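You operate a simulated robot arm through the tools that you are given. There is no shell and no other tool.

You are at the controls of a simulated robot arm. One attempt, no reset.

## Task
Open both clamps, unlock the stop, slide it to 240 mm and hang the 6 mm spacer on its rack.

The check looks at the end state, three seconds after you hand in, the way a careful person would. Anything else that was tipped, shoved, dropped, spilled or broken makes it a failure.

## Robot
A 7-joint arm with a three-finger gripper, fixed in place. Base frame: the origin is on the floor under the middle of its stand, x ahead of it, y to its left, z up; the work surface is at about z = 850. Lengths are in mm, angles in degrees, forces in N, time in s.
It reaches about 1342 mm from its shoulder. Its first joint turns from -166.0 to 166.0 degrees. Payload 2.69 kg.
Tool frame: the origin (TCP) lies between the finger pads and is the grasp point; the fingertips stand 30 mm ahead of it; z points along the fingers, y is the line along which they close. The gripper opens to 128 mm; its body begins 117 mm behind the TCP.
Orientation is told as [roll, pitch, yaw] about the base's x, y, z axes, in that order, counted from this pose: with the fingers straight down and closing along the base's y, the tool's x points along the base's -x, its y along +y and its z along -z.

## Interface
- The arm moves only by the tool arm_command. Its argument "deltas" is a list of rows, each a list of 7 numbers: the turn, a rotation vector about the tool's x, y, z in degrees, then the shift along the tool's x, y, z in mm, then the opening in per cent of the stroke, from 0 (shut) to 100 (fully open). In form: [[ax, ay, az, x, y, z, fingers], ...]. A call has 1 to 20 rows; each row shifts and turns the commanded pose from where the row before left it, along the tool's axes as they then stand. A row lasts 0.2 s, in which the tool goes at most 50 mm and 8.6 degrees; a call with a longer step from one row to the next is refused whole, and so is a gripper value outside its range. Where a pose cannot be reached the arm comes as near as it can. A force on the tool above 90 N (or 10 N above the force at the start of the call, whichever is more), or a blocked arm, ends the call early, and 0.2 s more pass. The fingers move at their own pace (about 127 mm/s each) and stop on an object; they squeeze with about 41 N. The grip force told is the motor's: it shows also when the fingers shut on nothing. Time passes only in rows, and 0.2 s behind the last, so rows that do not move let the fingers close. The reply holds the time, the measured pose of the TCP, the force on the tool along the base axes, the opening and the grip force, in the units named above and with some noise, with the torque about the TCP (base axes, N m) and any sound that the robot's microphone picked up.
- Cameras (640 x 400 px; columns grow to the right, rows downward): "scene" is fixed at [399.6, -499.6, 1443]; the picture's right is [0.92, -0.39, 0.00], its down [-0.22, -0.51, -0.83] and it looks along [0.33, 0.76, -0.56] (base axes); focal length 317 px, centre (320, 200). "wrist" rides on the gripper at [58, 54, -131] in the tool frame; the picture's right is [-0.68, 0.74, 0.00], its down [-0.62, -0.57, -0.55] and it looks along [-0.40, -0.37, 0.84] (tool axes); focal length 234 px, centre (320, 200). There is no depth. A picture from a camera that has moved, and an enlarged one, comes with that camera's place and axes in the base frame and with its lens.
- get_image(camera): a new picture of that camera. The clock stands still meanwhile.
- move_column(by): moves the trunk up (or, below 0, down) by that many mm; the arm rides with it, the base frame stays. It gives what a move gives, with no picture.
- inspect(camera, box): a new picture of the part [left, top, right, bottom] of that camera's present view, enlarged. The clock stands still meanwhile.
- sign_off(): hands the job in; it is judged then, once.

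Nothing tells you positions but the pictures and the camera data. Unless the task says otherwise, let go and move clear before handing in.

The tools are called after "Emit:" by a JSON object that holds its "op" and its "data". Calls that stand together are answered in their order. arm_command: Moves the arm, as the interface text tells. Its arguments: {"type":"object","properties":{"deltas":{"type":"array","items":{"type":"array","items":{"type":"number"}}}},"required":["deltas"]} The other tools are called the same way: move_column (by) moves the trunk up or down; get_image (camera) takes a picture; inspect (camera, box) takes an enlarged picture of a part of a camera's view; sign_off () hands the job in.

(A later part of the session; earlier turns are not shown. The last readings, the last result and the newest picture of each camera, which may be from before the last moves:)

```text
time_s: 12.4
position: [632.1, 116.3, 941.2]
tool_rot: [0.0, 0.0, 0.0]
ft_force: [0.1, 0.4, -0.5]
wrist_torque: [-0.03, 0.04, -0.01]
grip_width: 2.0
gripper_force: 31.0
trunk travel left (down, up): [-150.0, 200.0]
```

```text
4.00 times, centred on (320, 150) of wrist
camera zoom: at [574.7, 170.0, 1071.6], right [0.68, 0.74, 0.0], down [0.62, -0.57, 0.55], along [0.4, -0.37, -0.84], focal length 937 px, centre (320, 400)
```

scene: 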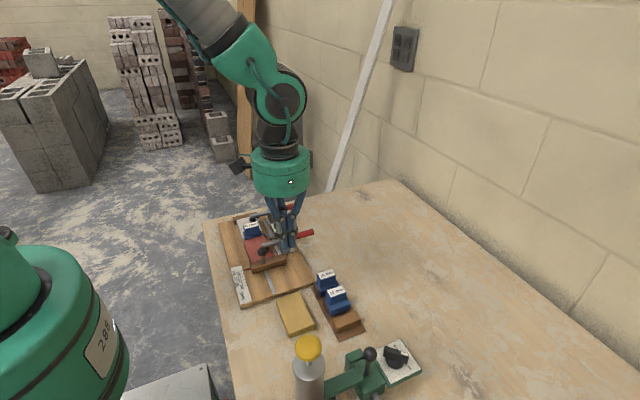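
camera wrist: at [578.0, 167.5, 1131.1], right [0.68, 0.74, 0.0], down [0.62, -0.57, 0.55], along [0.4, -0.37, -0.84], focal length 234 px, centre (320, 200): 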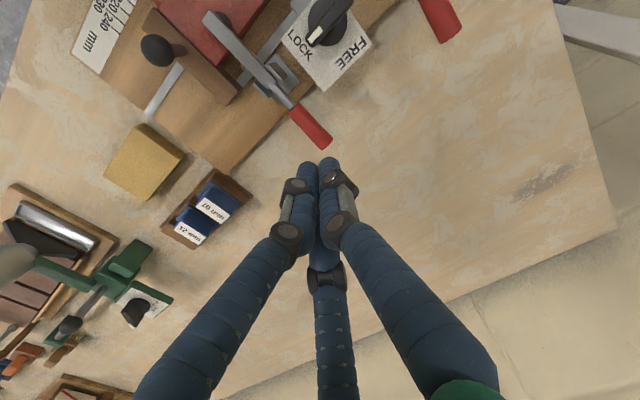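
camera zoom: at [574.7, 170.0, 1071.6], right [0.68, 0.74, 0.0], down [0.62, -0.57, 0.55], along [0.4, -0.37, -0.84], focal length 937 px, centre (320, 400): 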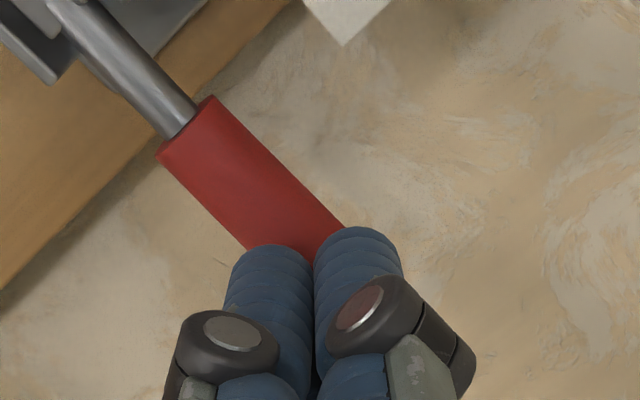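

Emit:
{"op": "arm_command", "data": {"deltas": [[0, 0, 0, 0, 0, 2, 0], [0, 0, 0, 0, 0, 2, 0], [0, 0, 0, 0, 0, 2, 0]]}}

Emit:
{"op": "arm_command", "data": {"deltas": [[0, 0, 0, 0, 0, 2, 0], [0, 0, 0, 0, 0, 2, 0]]}}

```text
time_s: 13.2
position: [632.2, 116.2, 935.6]
tool_rot: [-0.1, 0.0, 0.0]
ft_force: [-0.9, -0.6, -0.2]
wrist_torque: [-0.03, -0.01, -0.04]
grip_width: 2.3
gripper_force: 31.4
trunk travel left (down, up): [-150.0, 200.0]
```

```text
time_s: 13.8
position: [631.3, 116.1, 933.7]
tool_rot: [0.0, -0.2, 0.0]
ft_force: [-5.1, -7.0, 25.9]
wrist_torque: [-0.2, 0.08, -0.01]
grip_width: 2.0
gripper_force: 31.3
trunk travel left (down, up): [-150.0, 200.0]
```

Contact came at TCP z≈934, so the grip's top is at z≈904, and the force is 26 N. I'll check in the pictures whether the lever has moved.

Emit:
{"op": "inspect", "data": {"camera": "scene", "box": [260, 200, 340, 260]}}

Emit:
{"op": "arm_command", "data": {"deltas": [[0, 0, 0, 0, 0, 1, 0]]}}

```text
6.67 times, centred on (300, 230) of scene
camera zoom: at [399.6, -499.6, 1443.0], right [0.92, -0.39, 0.0], down [-0.22, -0.51, -0.83], along [0.33, 0.76, -0.56], focal length 2114 px, centre (453, 0)
```

zoom: 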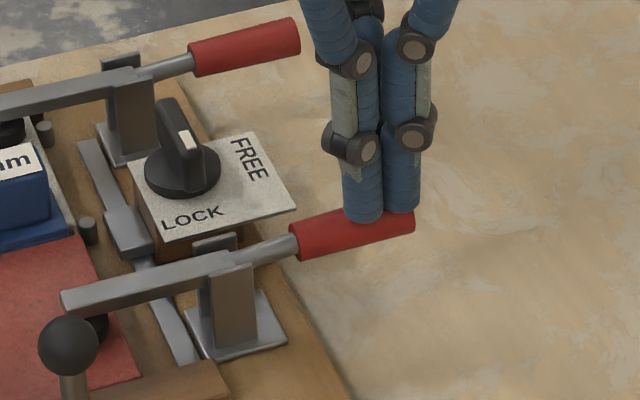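

```text
time_s: 14.2
position: [631.6, 115.8, 934.1]
tool_rot: [0.0, -0.2, 0.1]
ft_force: [-4.4, -3.0, 38.2]
wrist_torque: [-0.14, 0.07, -0.11]
grip_width: 2.4
gripper_force: 31.6
trunk travel left (down, up): [-150.0, 200.0]
```

Pushing down is solid: 38 N with no movement, so the handle likely opens upward. I'll back off, open the fingers, take hold of the red grip and lift gently.

Emit:
{"op": "arm_command", "data": {"deltas": [[0, 0, 0, 0, 0, -20, 0], [0, 0, 0, 0, 0, -28, 75], [0, 0, 0, 0, 0, 0, 75], [0, 0, 0, 0, 0, 0, 75]]}}

Emit:
{"op": "get_image", "data": {"camera": "wrist"}}

```text
time_s: 15.2
position: [630.5, 115.3, 977.3]
tool_rot: [0.1, 0.0, -0.1]
ft_force: [0.5, 0.9, 0.0]
wrist_torque: [-0.01, 0.04, 0.01]
grip_width: 95.9
gripper_force: 0.0
trunk travel left (down, up): [-150.0, 200.0]
```

```text
taken
camera wrist: at [573.5, 169.9, 1107.9], right [0.68, 0.74, 0.0], down [0.62, -0.57, 0.55], along [0.4, -0.37, -0.84], focal length 234 px, centre (320, 200)
```

wrist: 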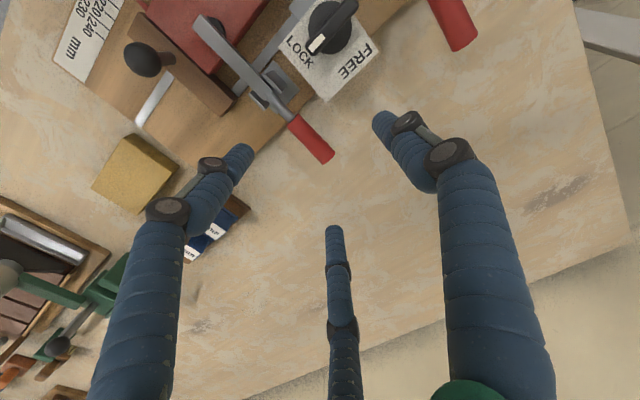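

Emit:
{"op": "arm_command", "data": {"deltas": [[0, 0, 0, 0, 0, 20, 75], [0, 0, 0, 0, 0, 20, 75], [0, 0, 0, 0, 0, 15, 75], [0, 0, 0, 0, 0, 14, 75]]}}

Emit:
{"op": "get_image", "data": {"camera": "wrist"}}

Emit:
{"op": "inspect", "data": {"camera": "scene", "box": [260, 200, 340, 260]}}

```text
time_s: 16.2
position: [632.1, 115.2, 908.1]
tool_rot: [-0.1, 0.0, 0.1]
ft_force: [0.2, 0.0, -0.6]
wrist_torque: [0.02, -0.02, 0.0]
grip_width: 96.0
gripper_force: 0.0
trunk travel left (down, up): [-150.0, 200.0]
```

```text
taken
camera wrist: at [574.3, 169.8, 1038.5], right [0.68, 0.74, 0.0], down [0.62, -0.57, 0.55], along [0.4, -0.37, -0.84], focal length 234 px, centre (320, 200)
```

wrist: 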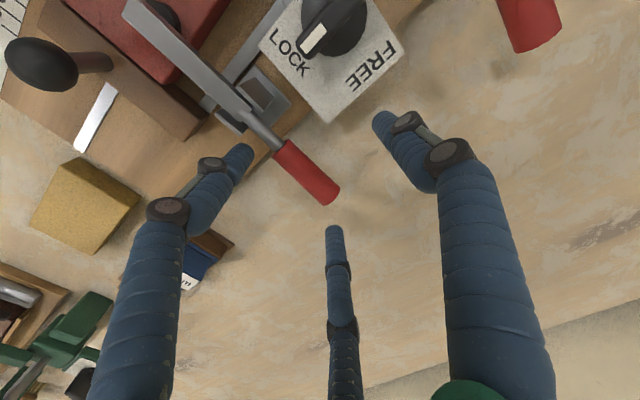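

```text
6.67 times, centred on (300, 230) of scene
camera zoom: at [399.6, -499.6, 1443.0], right [0.92, -0.39, 0.0], down [-0.22, -0.51, -0.83], along [0.33, 0.76, -0.56], focal length 2114 px, centre (453, 0)
```

zoom: 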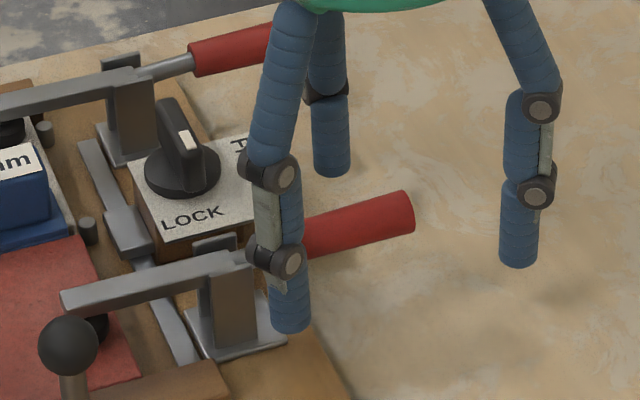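

Emit:
{"op": "arm_command", "data": {"deltas": [[0, 0, 0, 4, 0, 0, 60], [0, 0, 0, 0, 0, 0, 30], [0, 0, 0, 0, 0, 0, 10], [0, 0, 0, 0, 0, 0, 0], [0, 0, 0, 0, 0, 0, 0]]}}

Emit:
{"op": "inspect", "data": {"camera": "scene", "box": [260, 200, 340, 260]}}

Emit:
{"op": "inspect", "data": {"camera": "wrist", "box": [240, 100, 400, 220]}}

```text
time_s: 17.5
position: [627.2, 110.0, 907.0]
tool_rot: [-0.1, 0.4, -0.2]
ft_force: [0.1, -25.3, 4.8]
wrist_torque: [-0.34, -0.13, 0.2]
grip_width: 25.5
gripper_force: 45.2
trunk travel left (down, up): [-150.0, 200.0]
stopped in row 5: the force on the tool passed its limit at 95 N (the readings are from after the stop); the commanded pose is now the measured one
```

```text
6.67 times, centred on (300, 230) of scene
camera zoom: at [399.6, -499.6, 1443.0], right [0.92, -0.39, 0.0], down [-0.22, -0.51, -0.83], along [0.33, 0.76, -0.56], focal length 2114 px, centre (453, 0)
```

zoom: 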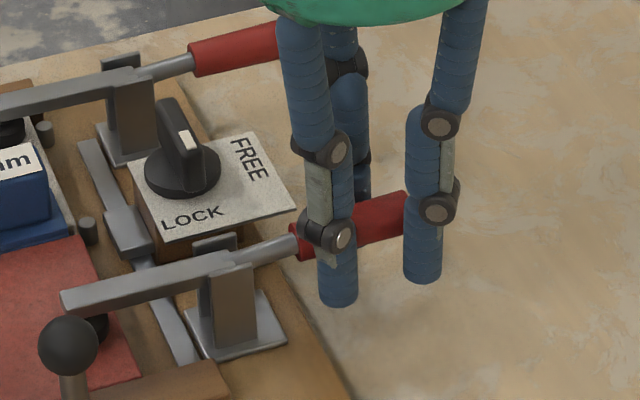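

```text
3.33 times, centred on (320, 160) of wrist
camera zoom: at [568.9, 164.1, 1038.1], right [0.68, 0.73, 0.0], down [0.62, -0.57, 0.55], along [0.4, -0.37, -0.84], focal length 781 px, centre (320, 333)
```

zoom: 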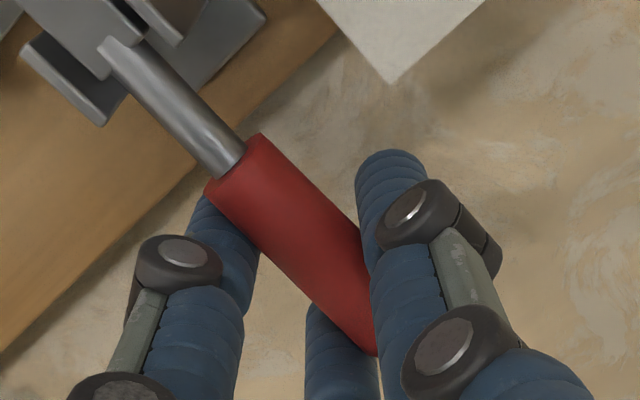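

The fingers have the red grip, though closing pulled the tool about 5 mm toward −y, and nothing else in the picture has moved. I'll relax the side force and then try a gentle lift.

Emit:
{"op": "arm_command", "data": {"deltas": [[0, 0, 0, 0, -1.5, 0, 0], [0, 0, 0, 0, 0, 0, 0]]}}

Emit:
{"op": "arm_command", "data": {"deltas": [[0, 0, 0, 0, 0, -2, 0], [0, 0, 0, 0, 0, -1, 0]]}}

```text
time_s: 18.1
position: [627.1, 109.2, 907.2]
tool_rot: [-0.1, 0.3, -0.1]
ft_force: [-2.9, -30.8, 14.5]
wrist_torque: [-0.26, 0.73, 0.2]
grip_width: 25.2
gripper_force: 44.8
trunk travel left (down, up): [-150.0, 200.0]
```

```text
time_s: 18.7
position: [625.8, 110.5, 906.7]
tool_rot: [-0.1, 0.4, -0.1]
ft_force: [2.9, -33.6, -18.9]
wrist_torque: [-0.33, -1.87, 0.23]
grip_width: 25.5
gripper_force: 45.3
trunk travel left (down, up): [-150.0, 200.0]
```

Emit:
{"op": "arm_command", "data": {"deltas": [[0, 0, 0, 0, -2, 0, 0], [0, 0, 0, 0, 0, -1.5, 0]]}}

Emit:
{"op": "arm_command", "data": {"deltas": [[0, 0, 0, 0, -1, -1.5, 0], [0, 0, 0, 0, 0, 0, 0]]}}

Emit:
{"op": "inspect", "data": {"camera": "scene", "box": [260, 200, 340, 260]}}

```text
time_s: 19.3
position: [626.1, 109.2, 910.5]
tool_rot: [-0.1, 0.3, -0.1]
ft_force: [1.5, -9.1, -25.9]
wrist_torque: [-0.2, -1.18, 0.21]
grip_width: 25.5
gripper_force: 45.4
trunk travel left (down, up): [-150.0, 200.0]
```

```text
time_s: 19.9
position: [625.3, 108.5, 912.3]
tool_rot: [-0.2, 0.4, -0.1]
ft_force: [-5.3, 18.1, -23.7]
wrist_torque: [0.05, -1.03, 0.19]
grip_width: 25.6
gripper_force: 45.1
trunk travel left (down, up): [-150.0, 200.0]
```

```text
6.67 times, centred on (300, 230) of scene
camera zoom: at [399.6, -499.6, 1443.0], right [0.92, -0.39, 0.0], down [-0.22, -0.51, -0.83], along [0.33, 0.76, -0.56], focal length 2114 px, centre (453, 0)
```

zoom: 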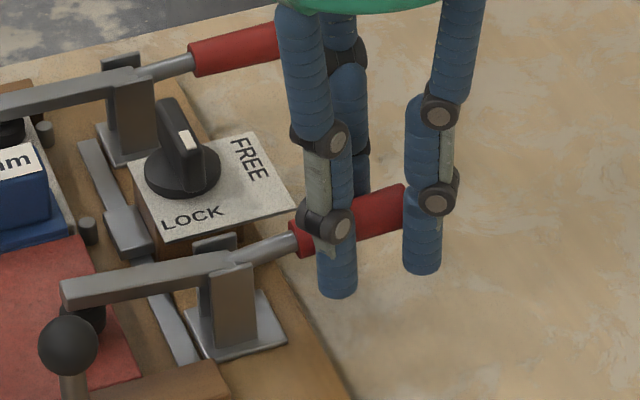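

It is moving: the handle came up about 5 mm and the pad end of the bar seems to rise with it, against hinge friction of about 25 N. I'll check the pad end.

Emit:
{"op": "inspect", "data": {"camera": "scene", "box": [262, 228, 302, 256]}}

Emit:
{"op": "get_image", "data": {"camera": "wrist"}}

```text
14.29 times, centred on (282, 242) of scene
camera zoom: at [399.6, -499.6, 1443.0], right [0.92, -0.39, 0.0], down [-0.22, -0.51, -0.83], along [0.33, 0.76, -0.56], focal length 4530 px, centre (863, -400)
```

zoom: 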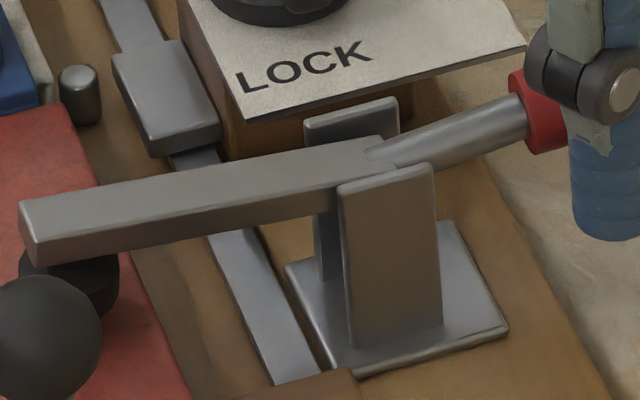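

```text
taken
camera wrist: at [568.6, 164.2, 1042.9], right [0.68, 0.74, -0.01], down [0.62, -0.56, 0.55], along [0.4, -0.37, -0.84], focal length 234 px, centre (320, 200)
```

wrist: 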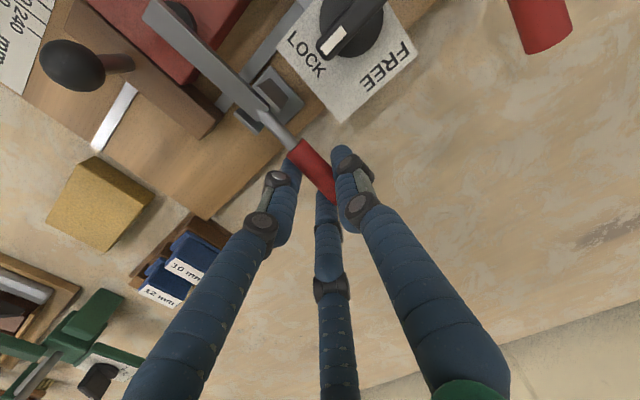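

The handle and bar fold upward together, like a real toggle clamp. I'll keep lifting along the arc about the hinge, turning the tool with the handle in small steps.

Emit:
{"op": "arm_command", "data": {"deltas": [[0, -4, 0, 0.9, 0, -4.3, 0], [0, -4, 0, 0.9, 0, -4.3, 0], [0, -4, 0, 0.9, 0, -4.3, 0]]}}

Emit:
{"op": "inspect", "data": {"camera": "scene", "box": [250, 190, 340, 260]}}

```text
time_s: 20.7
position: [621.6, 109.1, 926.2]
tool_rot: [-0.2, -11.8, 0.0]
ft_force: [-17.4, 31.7, -16.3]
wrist_torque: [0.18, -0.23, 0.34]
grip_width: 25.7
gripper_force: 45.1
trunk travel left (down, up): [-150.0, 200.0]
```

```text
5.71 times, centred on (295, 225) of scene
camera zoom: at [399.6, -499.6, 1443.0], right [0.92, -0.39, 0.0], down [-0.22, -0.51, -0.83], along [0.33, 0.76, -0.56], focal length 1812 px, centre (463, 57)
```

zoom: 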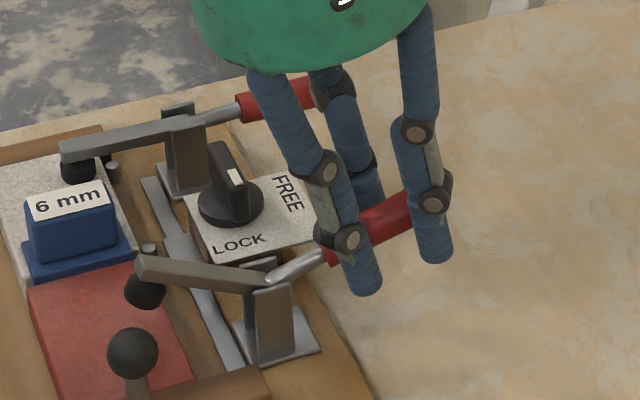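

The bar is clearly lifting, about 30° so far. I'll continue the lift and ease the side force.

Emit:
{"op": "arm_command", "data": {"deltas": [[0, -4, 0, 0.9, 1, -4.3, 0], [0, -4, 0, 0.9, 0.5, -4.3, 0], [0, -4, 0, 0.9, 0, -4.3, 0]]}}

Emit:
{"op": "inspect", "data": {"camera": "scene", "box": [250, 190, 340, 260]}}

Emit:
{"op": "get_image", "data": {"camera": "wrist"}}

```text
time_s: 21.5
position: [615.4, 109.6, 936.5]
tool_rot: [-0.2, -23.7, -0.2]
ft_force: [-24.5, 10.5, -9.7]
wrist_torque: [-0.11, 0.61, 0.62]
grip_width: 25.5
gripper_force: 45.0
trunk travel left (down, up): [-150.0, 200.0]
```

```text
5.71 times, centred on (295, 225) of scene
camera zoom: at [399.6, -499.6, 1443.0], right [0.92, -0.39, 0.0], down [-0.22, -0.51, -0.83], along [0.33, 0.76, -0.56], focal length 1812 px, centre (463, 57)
```

zoom: 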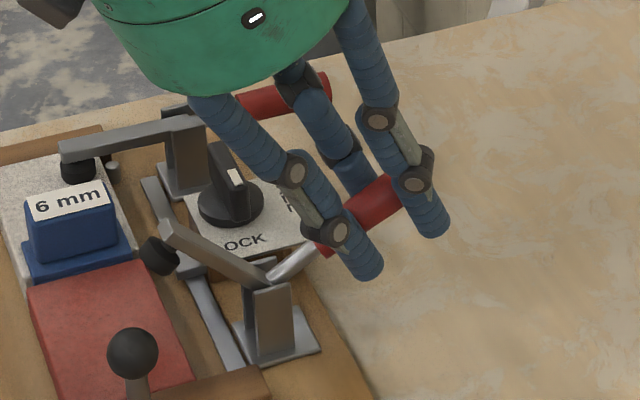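

```text
taken
camera wrist: at [510.3, 164.4, 1032.6], right [0.62, 0.74, 0.27], down [0.34, -0.56, 0.75], along [0.71, -0.37, -0.6], focal length 234 px, centre (320, 200)
```

wrist: 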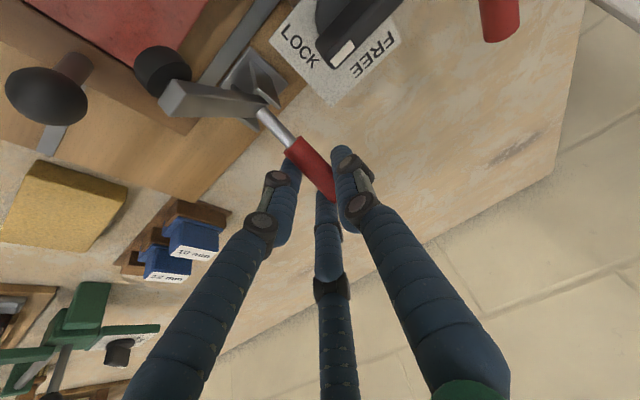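

The bar is at about 60° and the handle at about 30°. I'll raise it a little more and correct the arc slightly toward −x.

Emit:
{"op": "arm_command", "data": {"deltas": [[0, -4, 0, 2.2, 0, -4.0, 0], [0, -4, 0, 2.2, 0, -4.0, 0]]}}

Emit:
{"op": "inspect", "data": {"camera": "scene", "box": [250, 190, 340, 260]}}

Emit:
{"op": "get_image", "data": {"camera": "wrist"}}

```text
time_s: 22.1
position: [606.8, 109.9, 938.9]
tool_rot: [-0.2, -31.5, 0.0]
ft_force: [8.7, 12.6, -17.4]
wrist_torque: [-0.08, -1.14, 0.08]
grip_width: 26.0
gripper_force: 44.8
trunk travel left (down, up): [-150.0, 200.0]
```

```text
5.71 times, centred on (295, 225) of scene
camera zoom: at [399.6, -499.6, 1443.0], right [0.92, -0.39, 0.0], down [-0.22, -0.51, -0.83], along [0.33, 0.76, -0.56], focal length 1812 px, centre (463, 57)
```

zoom: 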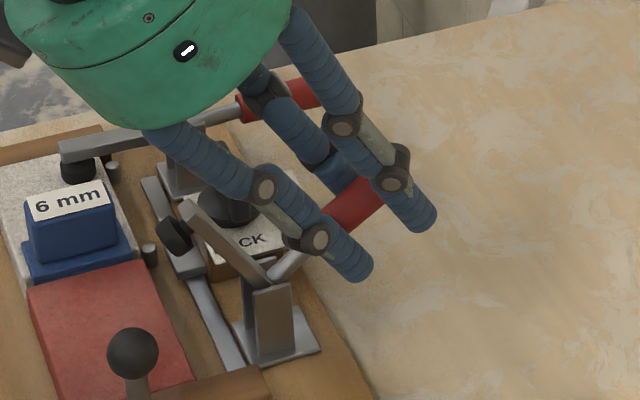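

```text
taken
camera wrist: at [489.4, 164.1, 1019.3], right [0.58, 0.74, 0.35], down [0.24, -0.56, 0.79], along [0.78, -0.37, -0.5], focal length 234 px, centre (320, 200)
```

wrist: 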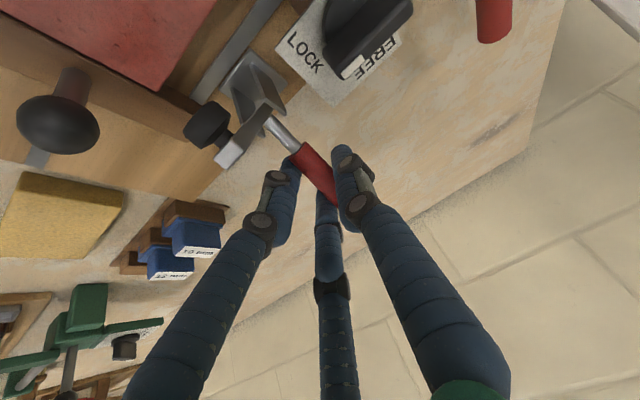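

Emit:
{"op": "arm_command", "data": {"deltas": [[0, -4, 0, 1.3, 0, -4.3, 0], [0, -4, 0, 1.3, 0, -4.3, 0]]}}

Emit:
{"op": "inspect", "data": {"camera": "scene", "box": [250, 190, 340, 260]}}

Emit:
{"op": "get_image", "data": {"camera": "wrist"}}

```text
time_s: 22.7
position: [602.4, 109.0, 942.4]
tool_rot: [-0.6, -37.1, 0.2]
ft_force: [-13.1, 33.2, -22.3]
wrist_torque: [0.29, -0.2, 0.27]
grip_width: 25.4
gripper_force: 45.1
out of reach, approached as far as the arm can: row 2
trunk travel left (down, up): [-150.0, 200.0]
```

```text
5.71 times, centred on (295, 225) of scene
camera zoom: at [399.6, -499.6, 1443.0], right [0.92, -0.39, 0.0], down [-0.22, -0.51, -0.83], along [0.33, 0.76, -0.56], focal length 1812 px, centre (463, 57)
```

zoom: 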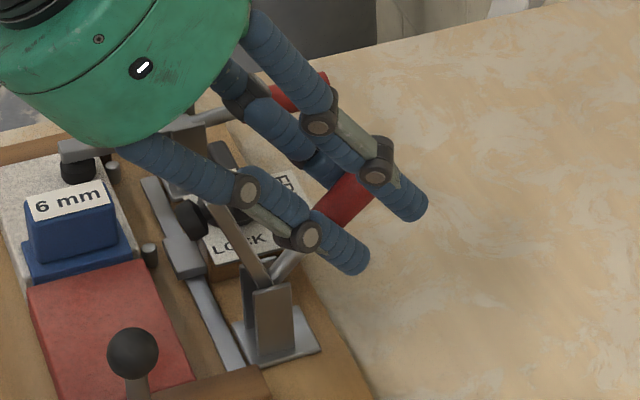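

```text
taken
camera wrist: at [477.3, 164.8, 1011.3], right [0.54, 0.74, 0.4], down [0.16, -0.56, 0.81], along [0.83, -0.38, -0.42], focal length 234 px, centre (320, 200)
```

wrist: 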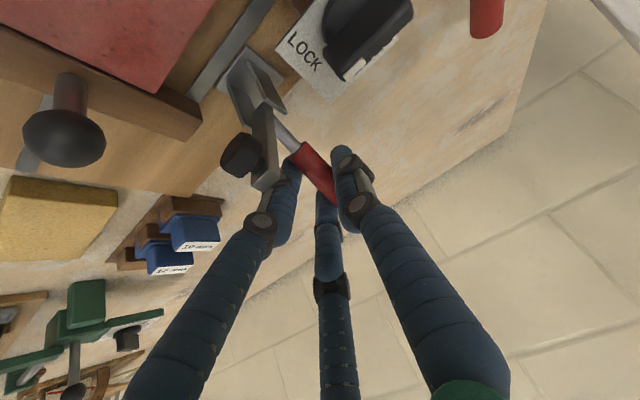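

The arm is near its reach limit in this attitude, and the bar is about 80° up, so it is clearly open. I'll let go carefully and back off along the finger direction.

Emit:
{"op": "arm_command", "data": {"deltas": [[0, 0, 0, 0, 0, 0, 40], [0, 0, 0, 0, 0, 0, 70]]}}

Emit:
{"op": "arm_command", "data": {"deltas": [[0, 0, 0, 0, 0, -20, 70], [0, 0, 0, 0, 0, -30, 70], [0, 0, 0, 0, 0, -40, 70]]}}

Emit:
{"op": "inspect", "data": {"camera": "scene", "box": [240, 180, 340, 265]}}

```text
time_s: 23.3
position: [604.4, 106.8, 945.5]
tool_rot: [-0.6, -37.3, -0.1]
ft_force: [0.1, 0.6, -0.7]
wrist_torque: [0.0, 0.0, 0.01]
grip_width: 89.6
gripper_force: 0.1
trunk travel left (down, up): [-150.0, 200.0]
```

```text
time_s: 24.1
position: [546.5, 108.1, 1014.6]
tool_rot: [-0.3, -39.7, 0.0]
ft_force: [-0.4, 0.2, -1.5]
wrist_torque: [0.0, 0.04, -0.02]
grip_width: 89.6
gripper_force: 0.0
trunk travel left (down, up): [-150.0, 200.0]
```

```text
4.71 times, centred on (290, 222) of scene
camera zoom: at [399.6, -499.6, 1443.0], right [0.92, -0.39, 0.0], down [-0.22, -0.51, -0.83], along [0.33, 0.76, -0.56], focal length 1492 px, centre (461, 94)
```

zoom: 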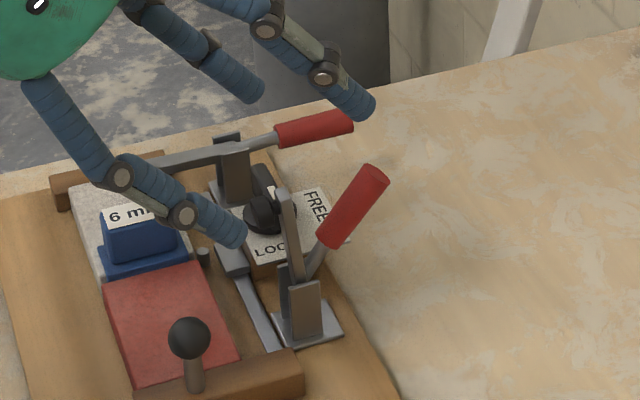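

The near clamp stays open by itself, with its bar upright. Now the far clamp: I'll level the tool and go above its red grip, offset about 5 mm in y so the fingers close evenly.

Emit:
{"op": "arm_command", "data": {"deltas": [[0, 8, 0, 0, 0, 0, 55], [0, 8, 0, 0, 0, 0, 55], [0, 8, 0, 0, 0, 0, 55], [0, 8, 0, 0, 0, 0, 55], [0, 7.7, 0, 0, 0, 0, 55], [0, 0, 0, -20.1, 33.9, 10, 55], [0, 0, 0, -20.1, 33.9, 10, 55], [0, 0, 0, -20.1, 33.9, 10, 55], [0, 0, 0, -20.1, 33.9, 10, 55], [0, 0, 0, 0, 0, 0, 55]]}}

Emit:
{"op": "get_image", "data": {"camera": "wrist"}}

Emit:
{"op": "inspect", "data": {"camera": "scene", "box": [230, 160, 340, 260]}}

```text
time_s: 26.3
position: [628.2, 245.1, 975.3]
tool_rot: [-0.1, 0.0, -0.2]
ft_force: [0.7, 0.3, -0.7]
wrist_torque: [-0.03, -0.01, -0.01]
grip_width: 70.2
gripper_force: 0.0
trunk travel left (down, up): [-150.0, 200.0]
```

```text
taken
camera wrist: at [569.6, 299.7, 1105.7], right [0.68, 0.74, 0.0], down [0.61, -0.56, 0.55], along [0.4, -0.37, -0.83], focal length 234 px, centre (320, 200)
```

wrist: 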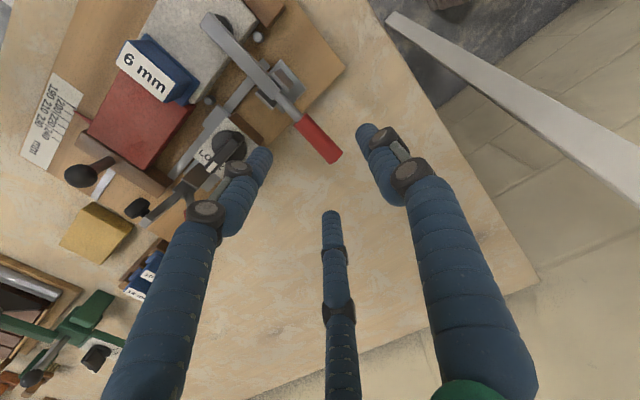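

```text
4.00 times, centred on (285, 210) of scene
camera zoom: at [399.6, -499.6, 1443.0], right [0.92, -0.39, 0.0], down [-0.22, -0.51, -0.83], along [0.33, 0.76, -0.56], focal length 1269 px, centre (460, 160)
```

zoom: 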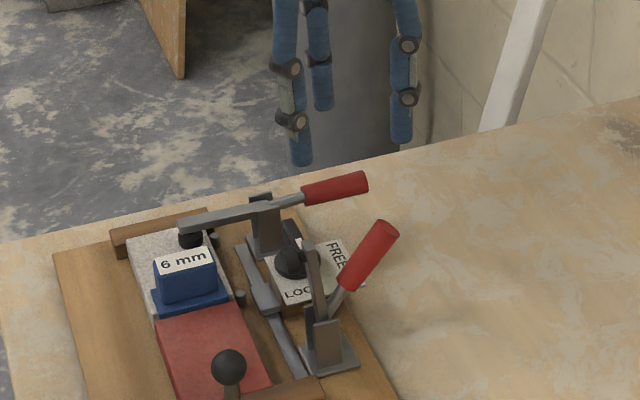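

Emit:
{"op": "arm_command", "data": {"deltas": [[0, 0, 0, 0, 0, 20, 55], [0, 0, 0, 0, 0, 20, 55], [0, 0, 0, 0, 0, 15, 55], [0, 0, 0, 0, 0, 12, 55]]}}

Emit:
{"op": "get_image", "data": {"camera": "wrist"}}

Emit:
{"op": "inspect", "data": {"camera": "scene", "box": [240, 180, 340, 265]}}

```text
time_s: 27.3
position: [628.3, 242.7, 908.0]
tool_rot: [-0.1, 0.0, 0.0]
ft_force: [-0.2, 1.1, -0.1]
wrist_torque: [0.0, 0.0, -0.04]
grip_width: 70.2
gripper_force: 0.0
trunk travel left (down, up): [-150.0, 200.0]
```

```text
taken
camera wrist: at [570.1, 297.3, 1038.2], right [0.68, 0.74, 0.0], down [0.61, -0.57, 0.55], along [0.4, -0.37, -0.83], focal length 234 px, centre (320, 200)
```

wrist: 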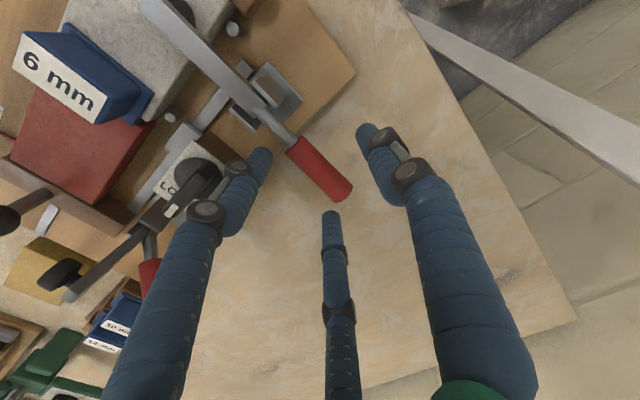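

```text
4.71 times, centred on (290, 222) of scene
camera zoom: at [399.6, -499.6, 1443.0], right [0.92, -0.39, 0.0], down [-0.22, -0.51, -0.83], along [0.33, 0.76, -0.56], focal length 1492 px, centre (461, 94)
```

zoom: 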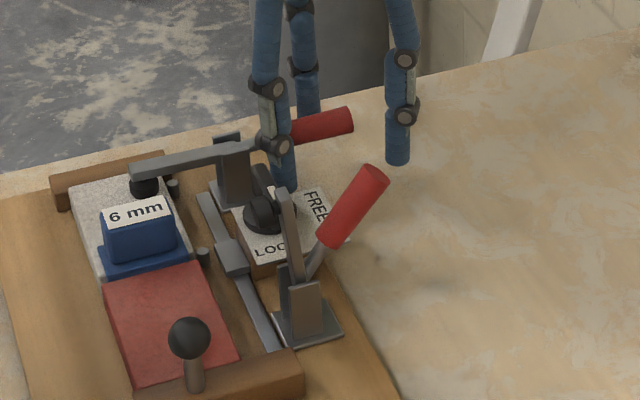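

The red grip lies between the fingers at the wanted offset. Closing now.

Emit:
{"op": "arm_command", "data": {"deltas": [[0, 0, 0, 0, 0, 0, 35], [0, 0, 0, 0, 0, 0, 22], [0, 0, 0, 0, 0, 0, 10], [0, 0, 0, 0, 0, 0, 0], [0, 0, 0, 0, 0, 0, 0]]}}

Emit:
{"op": "arm_command", "data": {"deltas": [[0, 0, 0, 0, 0, -2, 0], [0, 0, 0, 0, 0, -2, 0]]}}

```text
time_s: 28.5
position: [628.4, 245.5, 907.5]
tool_rot: [-0.2, -0.1, -0.1]
ft_force: [-4.4, 33.0, -4.6]
wrist_torque: [0.3, -0.02, 0.32]
grip_width: 25.5
gripper_force: 45.1
trunk travel left (down, up): [-150.0, 200.0]
```

```text
time_s: 29.1
position: [628.4, 245.0, 910.2]
tool_rot: [-0.2, -0.1, 0.0]
ft_force: [1.9, 31.8, -23.5]
wrist_torque: [0.12, -1.12, 0.28]
grip_width: 25.5
gripper_force: 45.0
trunk travel left (down, up): [-150.0, 200.0]
```

Emit:
{"op": "arm_command", "data": {"deltas": [[0, 0, 0, 0, 2, -2, 0], [0, -4, 0, 1.2, 0, -4.3, 0], [0, -4, 0, 1.2, 0, -4.3, 0], [0, -4, 0, 1.3, 0, -4.3, 0]]}}

Emit:
{"op": "inspect", "data": {"camera": "scene", "box": [240, 180, 340, 265]}}

```text
time_s: 30.1
position: [622.0, 243.9, 924.2]
tool_rot: [-0.2, -12.1, -0.1]
ft_force: [2.4, -4.9, -17.1]
wrist_torque: [-0.25, -0.81, 0.38]
grip_width: 25.5
gripper_force: 45.3
trunk travel left (down, up): [-150.0, 200.0]
```

```text
4.71 times, centred on (290, 222) of scene
camera zoom: at [399.6, -499.6, 1443.0], right [0.92, -0.39, 0.0], down [-0.22, -0.51, -0.83], along [0.33, 0.76, -0.56], focal length 1492 px, centre (461, 94)
```

zoom: 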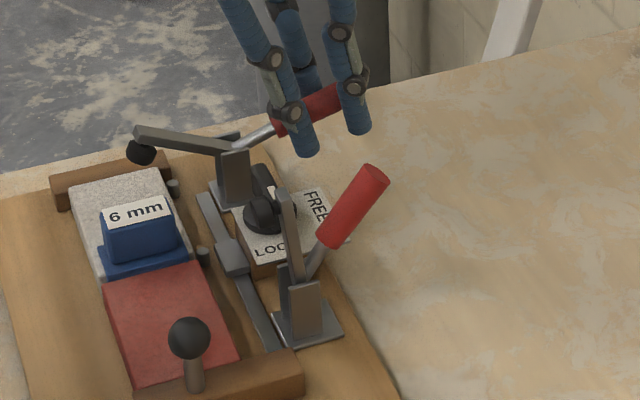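

Clamp 1's pad has lifted off the block, and I'm continuing along the arc.

Emit:
{"op": "arm_command", "data": {"deltas": [[0, -4, 0, 1.3, 0, -4.3, 0], [0, -4, 0, 1.5, 0, -4.2, 0], [0, -4, 0, 1.5, 0, -4.2, 0]]}}

Emit:
{"op": "arm_command", "data": {"deltas": [[0, -4, 0, 1.5, 0, -4.2, 0], [0, -4, 0, 1.5, 0, -4.2, 0], [0, -3, 0, 1.1, 0, -3.2, 0]]}}

Emit:
{"op": "inspect", "data": {"camera": "scene", "box": [240, 180, 340, 265]}}

Emit:
{"op": "get_image", "data": {"camera": "wrist"}}

```text
time_s: 30.9
position: [614.7, 244.3, 939.8]
tool_rot: [-0.2, -24.0, 0.0]
ft_force: [-3.6, -10.1, -11.5]
wrist_torque: [-0.35, -0.36, 0.52]
grip_width: 25.5
gripper_force: 45.0
trunk travel left (down, up): [-150.0, 200.0]
```

```text
time_s: 31.7
position: [606.5, 243.5, 946.7]
tool_rot: [-0.2, -35.1, 0.0]
ft_force: [-11.9, -8.4, -4.9]
wrist_torque: [-0.37, 0.34, 0.39]
grip_width: 25.5
gripper_force: 45.1
trunk travel left (down, up): [-150.0, 200.0]
```

```text
4.71 times, centred on (290, 222) of scene
camera zoom: at [399.6, -499.6, 1443.0], right [0.92, -0.39, 0.0], down [-0.22, -0.51, -0.83], along [0.33, 0.76, -0.56], focal length 1492 px, centre (461, 94)
```

zoom: 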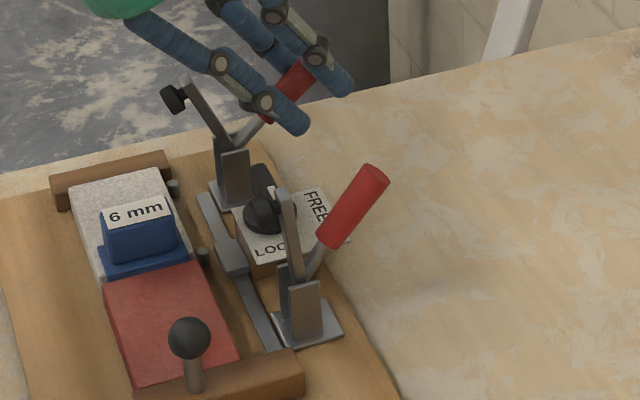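

```text
taken
camera wrist: at [483.5, 299.3, 1019.9], right [0.55, 0.74, 0.39], down [0.19, -0.56, 0.8], along [0.81, -0.37, -0.45], focal length 234 px, centre (320, 200)
```

wrist: 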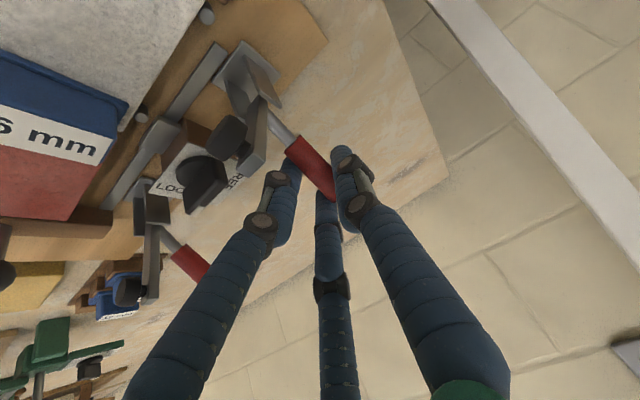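

Emit:
{"op": "arm_command", "data": {"deltas": [[0, -4, 0, 2.0, 0, -4.2, 0], [0, -4, 0, 2.0, 0, -4.2, 0]]}}

Emit:
{"op": "inspect", "data": {"camera": "scene", "box": [240, 180, 340, 265]}}

Emit:
{"op": "get_image", "data": {"camera": "wrist"}}

```text
time_s: 32.3
position: [597.8, 245.2, 952.5]
tool_rot: [-0.3, -43.1, 0.0]
ft_force: [6.4, -10.8, -4.3]
wrist_torque: [-0.58, -0.49, 0.33]
grip_width: 25.8
gripper_force: 45.3
trunk travel left (down, up): [-150.0, 200.0]
```

```text
4.71 times, centred on (290, 222) of scene
camera zoom: at [399.6, -499.6, 1443.0], right [0.92, -0.39, 0.0], down [-0.22, -0.51, -0.83], along [0.33, 0.76, -0.56], focal length 1492 px, centre (461, 94)
```

zoom: 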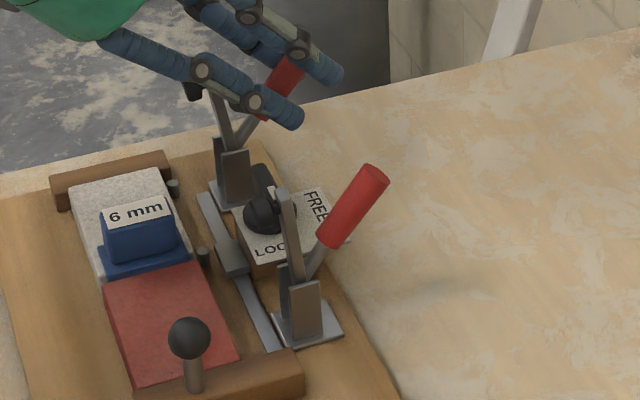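

```text
taken
camera wrist: at [467.0, 299.3, 1007.1], right [0.49, 0.74, 0.46], down [0.07, -0.56, 0.82], along [0.87, -0.37, -0.33], focal length 234 px, centre (320, 200)
```

wrist: 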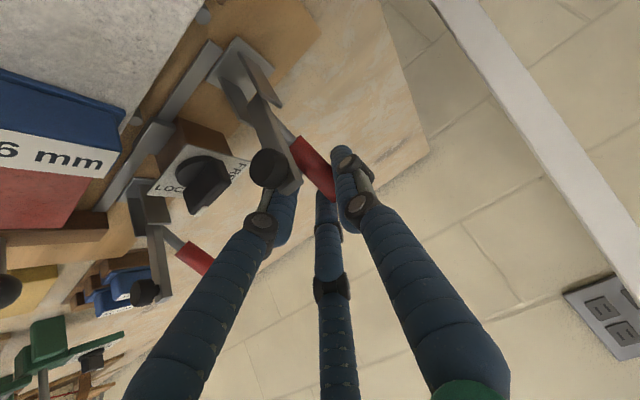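

Clamp 1's bar is nearly upright as well. I'll release it and back away along the finger direction.

Emit:
{"op": "arm_command", "data": {"deltas": [[0, 0, 0, 0, 0, 0, 40], [0, 0, 0, 0, 0, 0, 70], [0, 0, 0, 0, 0, 0, 70]]}}

Emit:
{"op": "arm_command", "data": {"deltas": [[0, 0, 0, 0, 0, -20, 70], [0, 0, 0, 0, 0, -30, 70], [0, 0, 0, 0, 0, -40, 70], [0, 0, 0, 0, 0, -30, 70]]}}

Emit:
{"op": "inspect", "data": {"camera": "scene", "box": [220, 170, 340, 270]}}

Emit:
{"op": "get_image", "data": {"camera": "wrist"}}

```text
time_s: 33.1
position: [597.4, 244.8, 951.4]
tool_rot: [-0.2, -43.0, 0.0]
ft_force: [0.3, -0.5, 0.3]
wrist_torque: [0.02, 0.0, 0.0]
grip_width: 89.7
gripper_force: 0.0
trunk travel left (down, up): [-150.0, 200.0]
```

```text
time_s: 34.1
position: [515.3, 245.2, 1040.7]
tool_rot: [-0.2, -43.0, 0.1]
ft_force: [0.1, 0.5, 0.1]
wrist_torque: [0.01, -0.01, 0.03]
grip_width: 89.6
gripper_force: 0.2
trunk travel left (down, up): [-150.0, 200.0]
```

```text
4.00 times, centred on (280, 220) of scene
camera zoom: at [399.6, -499.6, 1443.0], right [0.92, -0.39, 0.0], down [-0.22, -0.51, -0.83], along [0.33, 0.76, -0.56], focal length 1269 px, centre (480, 120)
```

zoom: 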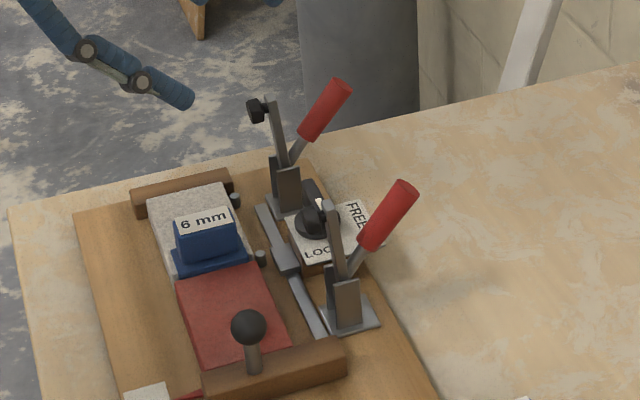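

```text
taken
camera wrist: at [384.6, 299.7, 1095.5], right [0.5, 0.74, 0.46], down [0.08, -0.56, 0.82], along [0.86, -0.37, -0.34], focal length 234 px, centre (320, 200)
```

wrist: 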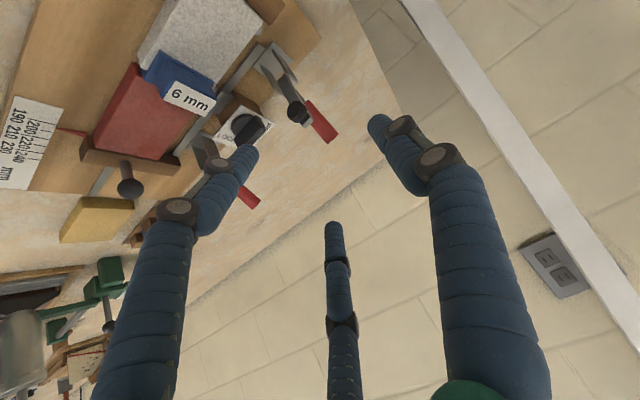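

Both clamps are open and staying open. Next is the lock knob at about (570.5, 182.5): its bar lies along y pointing to LOCK and must turn 90° counter-clockwise to FREE. I'll level the tool and turn it −90° in yaw so that turning the knob brings it back to 0.

Emit:
{"op": "arm_command", "data": {"deltas": [[0, 8.6, 0, 0, 0, 0, 45], [0, 8.6, 0, 0, 0, 0, 45], [0, 8.6, 0, 0, 0, 0, 45], [0, 8.6, 0, 0, 0, 0, 45], [0, 8.6, 0, 0, 0, 0, 45], [0, 0, 8.5, 0, 0, 0, 45], [0, 0, 8.5, 0, 0, 0, 45], [0, 0, 8.5, 0, 0, 0, 45], [0, 0, 8.5, 0, 0, 0, 45], [0, 0, 8.5, 0, 0, 0, 45], [0, 0, 8.5, 0, 0, 0, 45], [0, 0, 8.5, 0, 0, 0, 45], [0, 0, 8.5, 0, 0, 0, 45], [0, 0, 8.5, 0, 0, 0, 45], [0, 0, 8.5, 0, 0, 0, 45], [0, 0, 5.0, 0, 0, 0, 45]]}}

Emit:
{"op": "get_image", "data": {"camera": "wrist"}}

```text
time_s: 37.5
position: [515.2, 245.9, 1038.5]
tool_rot: [-0.1, 0.0, -90.2]
ft_force: [0.4, -0.4, 0.2]
wrist_torque: [-0.02, -0.02, -0.01]
grip_width: 57.5
gripper_force: 0.1
trunk travel left (down, up): [-150.0, 200.0]
```

```text
taken
camera wrist: at [570.2, 304.8, 1169.1], right [0.73, -0.68, 0.0], down [-0.57, -0.61, 0.55], along [-0.37, -0.4, -0.84], focal length 234 px, centre (320, 200)
```

wrist: 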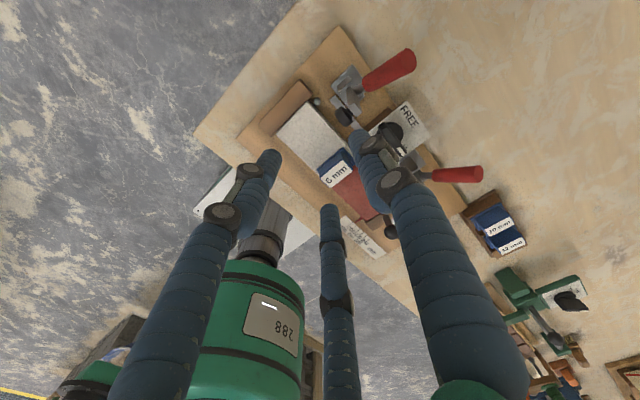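

Emit:
{"op": "arm_command", "data": {"deltas": [[0, 0, 0, -21.1, 17, 0, 45], [0, 0, 0, -21.1, 17, 0, 45], [0, 0, 0, -21.1, 17, 0, 45], [0, 0, 0, 0, 0, 20, 45], [0, 0, 0, 0, 0, 19, 45]]}}

Emit:
{"op": "get_image", "data": {"camera": "wrist"}}

Emit:
{"op": "inspect", "data": {"camera": "scene", "box": [230, 160, 340, 260]}}

```text
time_s: 38.7
position: [567.0, 182.3, 998.3]
tool_rot: [0.0, -0.1, -90.2]
ft_force: [-0.1, -0.1, 0.5]
wrist_torque: [0.01, -0.04, -0.04]
grip_width: 57.5
gripper_force: 0.2
trunk travel left (down, up): [-150.0, 200.0]
```

```text
taken
camera wrist: at [621.4, 241.5, 1129.5], right [0.74, -0.68, 0.0], down [-0.57, -0.61, 0.55], along [-0.37, -0.41, -0.84], focal length 234 px, centre (320, 200)
```

wrist: 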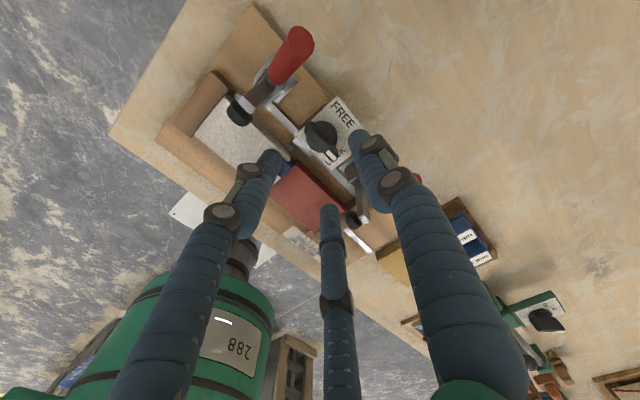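

```text
4.00 times, centred on (285, 210) of scene
camera zoom: at [399.6, -499.6, 1443.0], right [0.92, -0.39, 0.0], down [-0.22, -0.51, -0.83], along [0.33, 0.76, -0.56], focal length 1269 px, centre (460, 160)
```

zoom: 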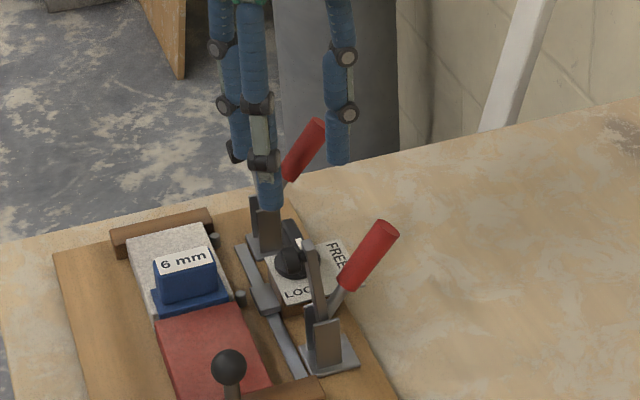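

Emit:
{"op": "inspect", "data": {"camera": "wrist", "box": [280, 90, 370, 175]}}

```text
4.71 times, centred on (325, 132) of wrist
camera zoom: at [621.4, 241.5, 1129.5], right [0.74, -0.68, 0.0], down [-0.57, -0.61, 0.55], along [-0.37, -0.41, -0.84], focal length 1102 px, centre (296, 518)
```

zoom: 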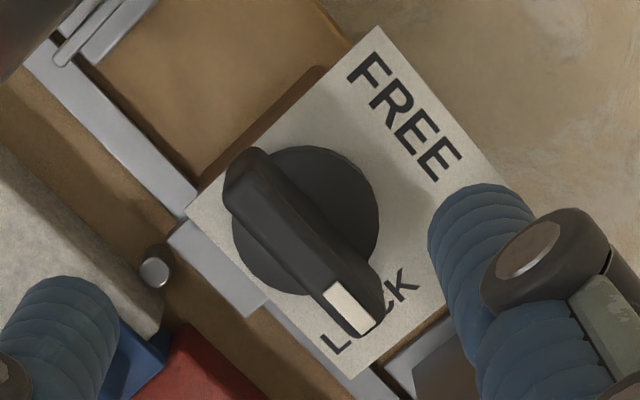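

Emit:
{"op": "arm_command", "data": {"deltas": [[0, 0, 0, 2.5, 0.5, 20, 45], [0, 0, 0, 0, 0, 20, 45], [0, 0, 0, 0, 0, 12, 45], [0, 0, 0, 0, 0, 6, 45]]}}

Emit:
{"op": "get_image", "data": {"camera": "wrist"}}

Emit:
{"op": "inspect", "data": {"camera": "scene", "box": [250, 190, 320, 245]}}

```text
time_s: 39.7
position: [567.1, 185.4, 940.7]
tool_rot: [0.0, -0.1, -90.2]
ft_force: [-0.6, -0.4, -0.2]
wrist_torque: [0.02, 0.01, 0.0]
grip_width: 57.6
gripper_force: 0.1
trunk travel left (down, up): [-150.0, 200.0]
```

```text
taken
camera wrist: at [622.0, 244.0, 1071.5], right [0.74, -0.68, 0.0], down [-0.57, -0.61, 0.55], along [-0.37, -0.41, -0.84], focal length 234 px, centre (320, 200)
```

wrist: 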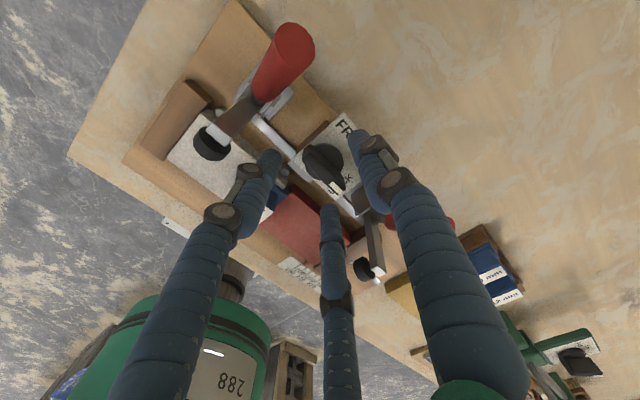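

```text
7.27 times, centred on (285, 218) of scene
camera zoom: at [399.6, -499.6, 1443.0], right [0.92, -0.39, 0.0], down [-0.22, -0.51, -0.83], along [0.33, 0.76, -0.56], focal length 2306 px, centre (574, 73)
```

zoom: 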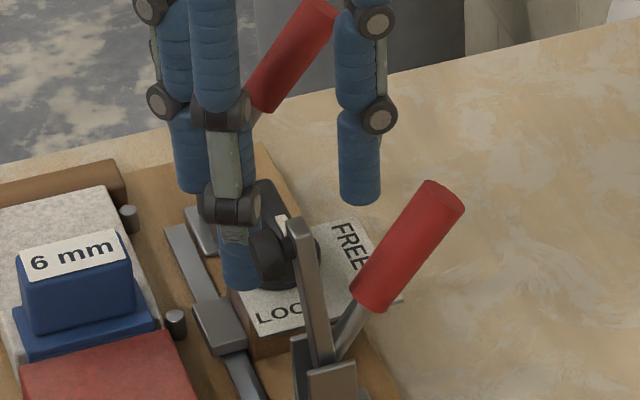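

The fingers straddle the knob bar and it sits centred as wanted. I'll lower the last 8 mm and close on it.

Emit:
{"op": "arm_command", "data": {"deltas": [[0, 0, 0, 0, 0, 4, 45], [0, 0, 0, 0, 0, 4, 45]]}}

Emit:
{"op": "arm_command", "data": {"deltas": [[0, 0, 0, 0, 0, 0, 30], [0, 0, 0, 0, 0, 0, 20], [0, 0, 0, 0, 0, 0, 10], [0, 0, 0, 0, 0, 0, 0], [0, 0, 0, 0, 0, 0, 0]]}}

Emit:
{"op": "inspect", "data": {"camera": "wrist", "box": [260, 90, 400, 220]}}

Emit:
{"op": "inspect", "data": {"camera": "scene", "box": [250, 190, 320, 245]}}

```text
time_s: 40.3
position: [567.4, 184.8, 933.1]
tool_rot: [0.0, 0.0, -90.1]
ft_force: [0.7, -0.4, 0.6]
wrist_torque: [0.0, -0.01, 0.04]
grip_width: 57.2
gripper_force: 0.0
trunk travel left (down, up): [-150.0, 200.0]
```

```text
time_s: 41.5
position: [566.1, 184.9, 931.8]
tool_rot: [-0.1, -0.2, -90.0]
ft_force: [-17.9, 8.4, -4.0]
wrist_torque: [0.15, 0.33, 0.07]
grip_width: 17.7
gripper_force: 43.4
trunk travel left (down, up): [-150.0, 200.0]
```

```text
3.08 times, centred on (330, 155) of wrist
camera zoom: at [620.3, 244.3, 1062.7], right [0.74, -0.68, 0.0], down [-0.57, -0.61, 0.55], along [-0.37, -0.41, -0.83], focal length 720 px, centre (289, 338)
```

zoom: 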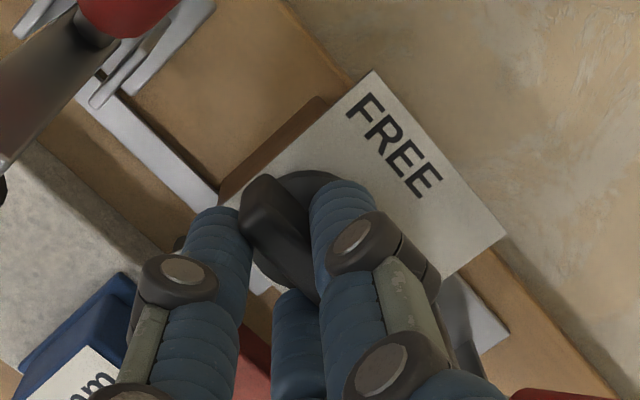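

```text
7.27 times, centred on (285, 218) of scene
camera zoom: at [399.6, -499.6, 1443.0], right [0.92, -0.39, 0.0], down [-0.22, -0.51, -0.83], along [0.33, 0.76, -0.56], focal length 2306 px, centre (574, 73)
```

zoom: 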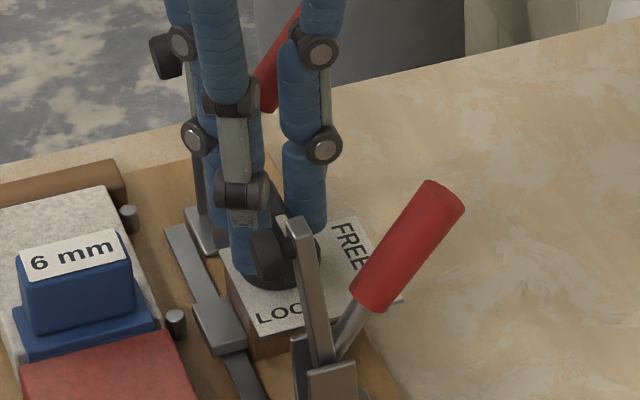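

The fingers hold the knob bar, about 9 mm wide. I'll turn it counter-clockwise in steps about its own axis.

Emit:
{"op": "arm_command", "data": {"deltas": [[0, 0, -7, -0.5, 0, 0, 0], [0, 0, -8, -0.6, 0, 0, 0], [0, 0, -8, -0.6, 0, 0, 0]]}}

Emit:
{"op": "inspect", "data": {"camera": "scene", "box": [250, 190, 320, 245]}}

```text
time_s: 42.3
position: [564.3, 182.8, 932.9]
tool_rot: [-0.3, -0.2, -67.1]
ft_force: [-28.5, -2.1, -13.1]
wrist_torque: [-0.83, 0.14, -0.06]
grip_width: 17.6
gripper_force: 42.8
trunk travel left (down, up): [-150.0, 200.0]
```

```text
7.27 times, centred on (285, 218) of scene
camera zoom: at [399.6, -499.6, 1443.0], right [0.92, -0.39, 0.0], down [-0.22, -0.51, -0.83], along [0.33, 0.76, -0.56], focal length 2306 px, centre (574, 73)
```

zoom: 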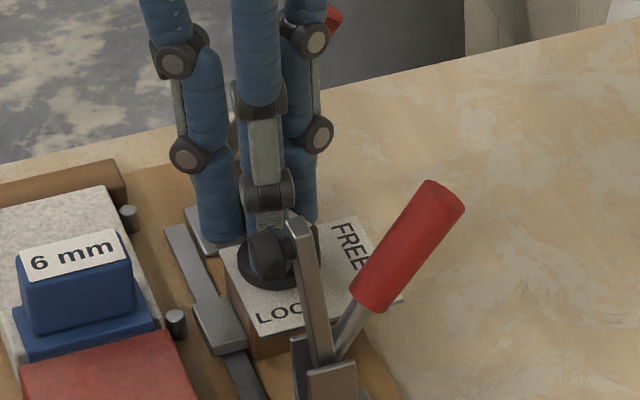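

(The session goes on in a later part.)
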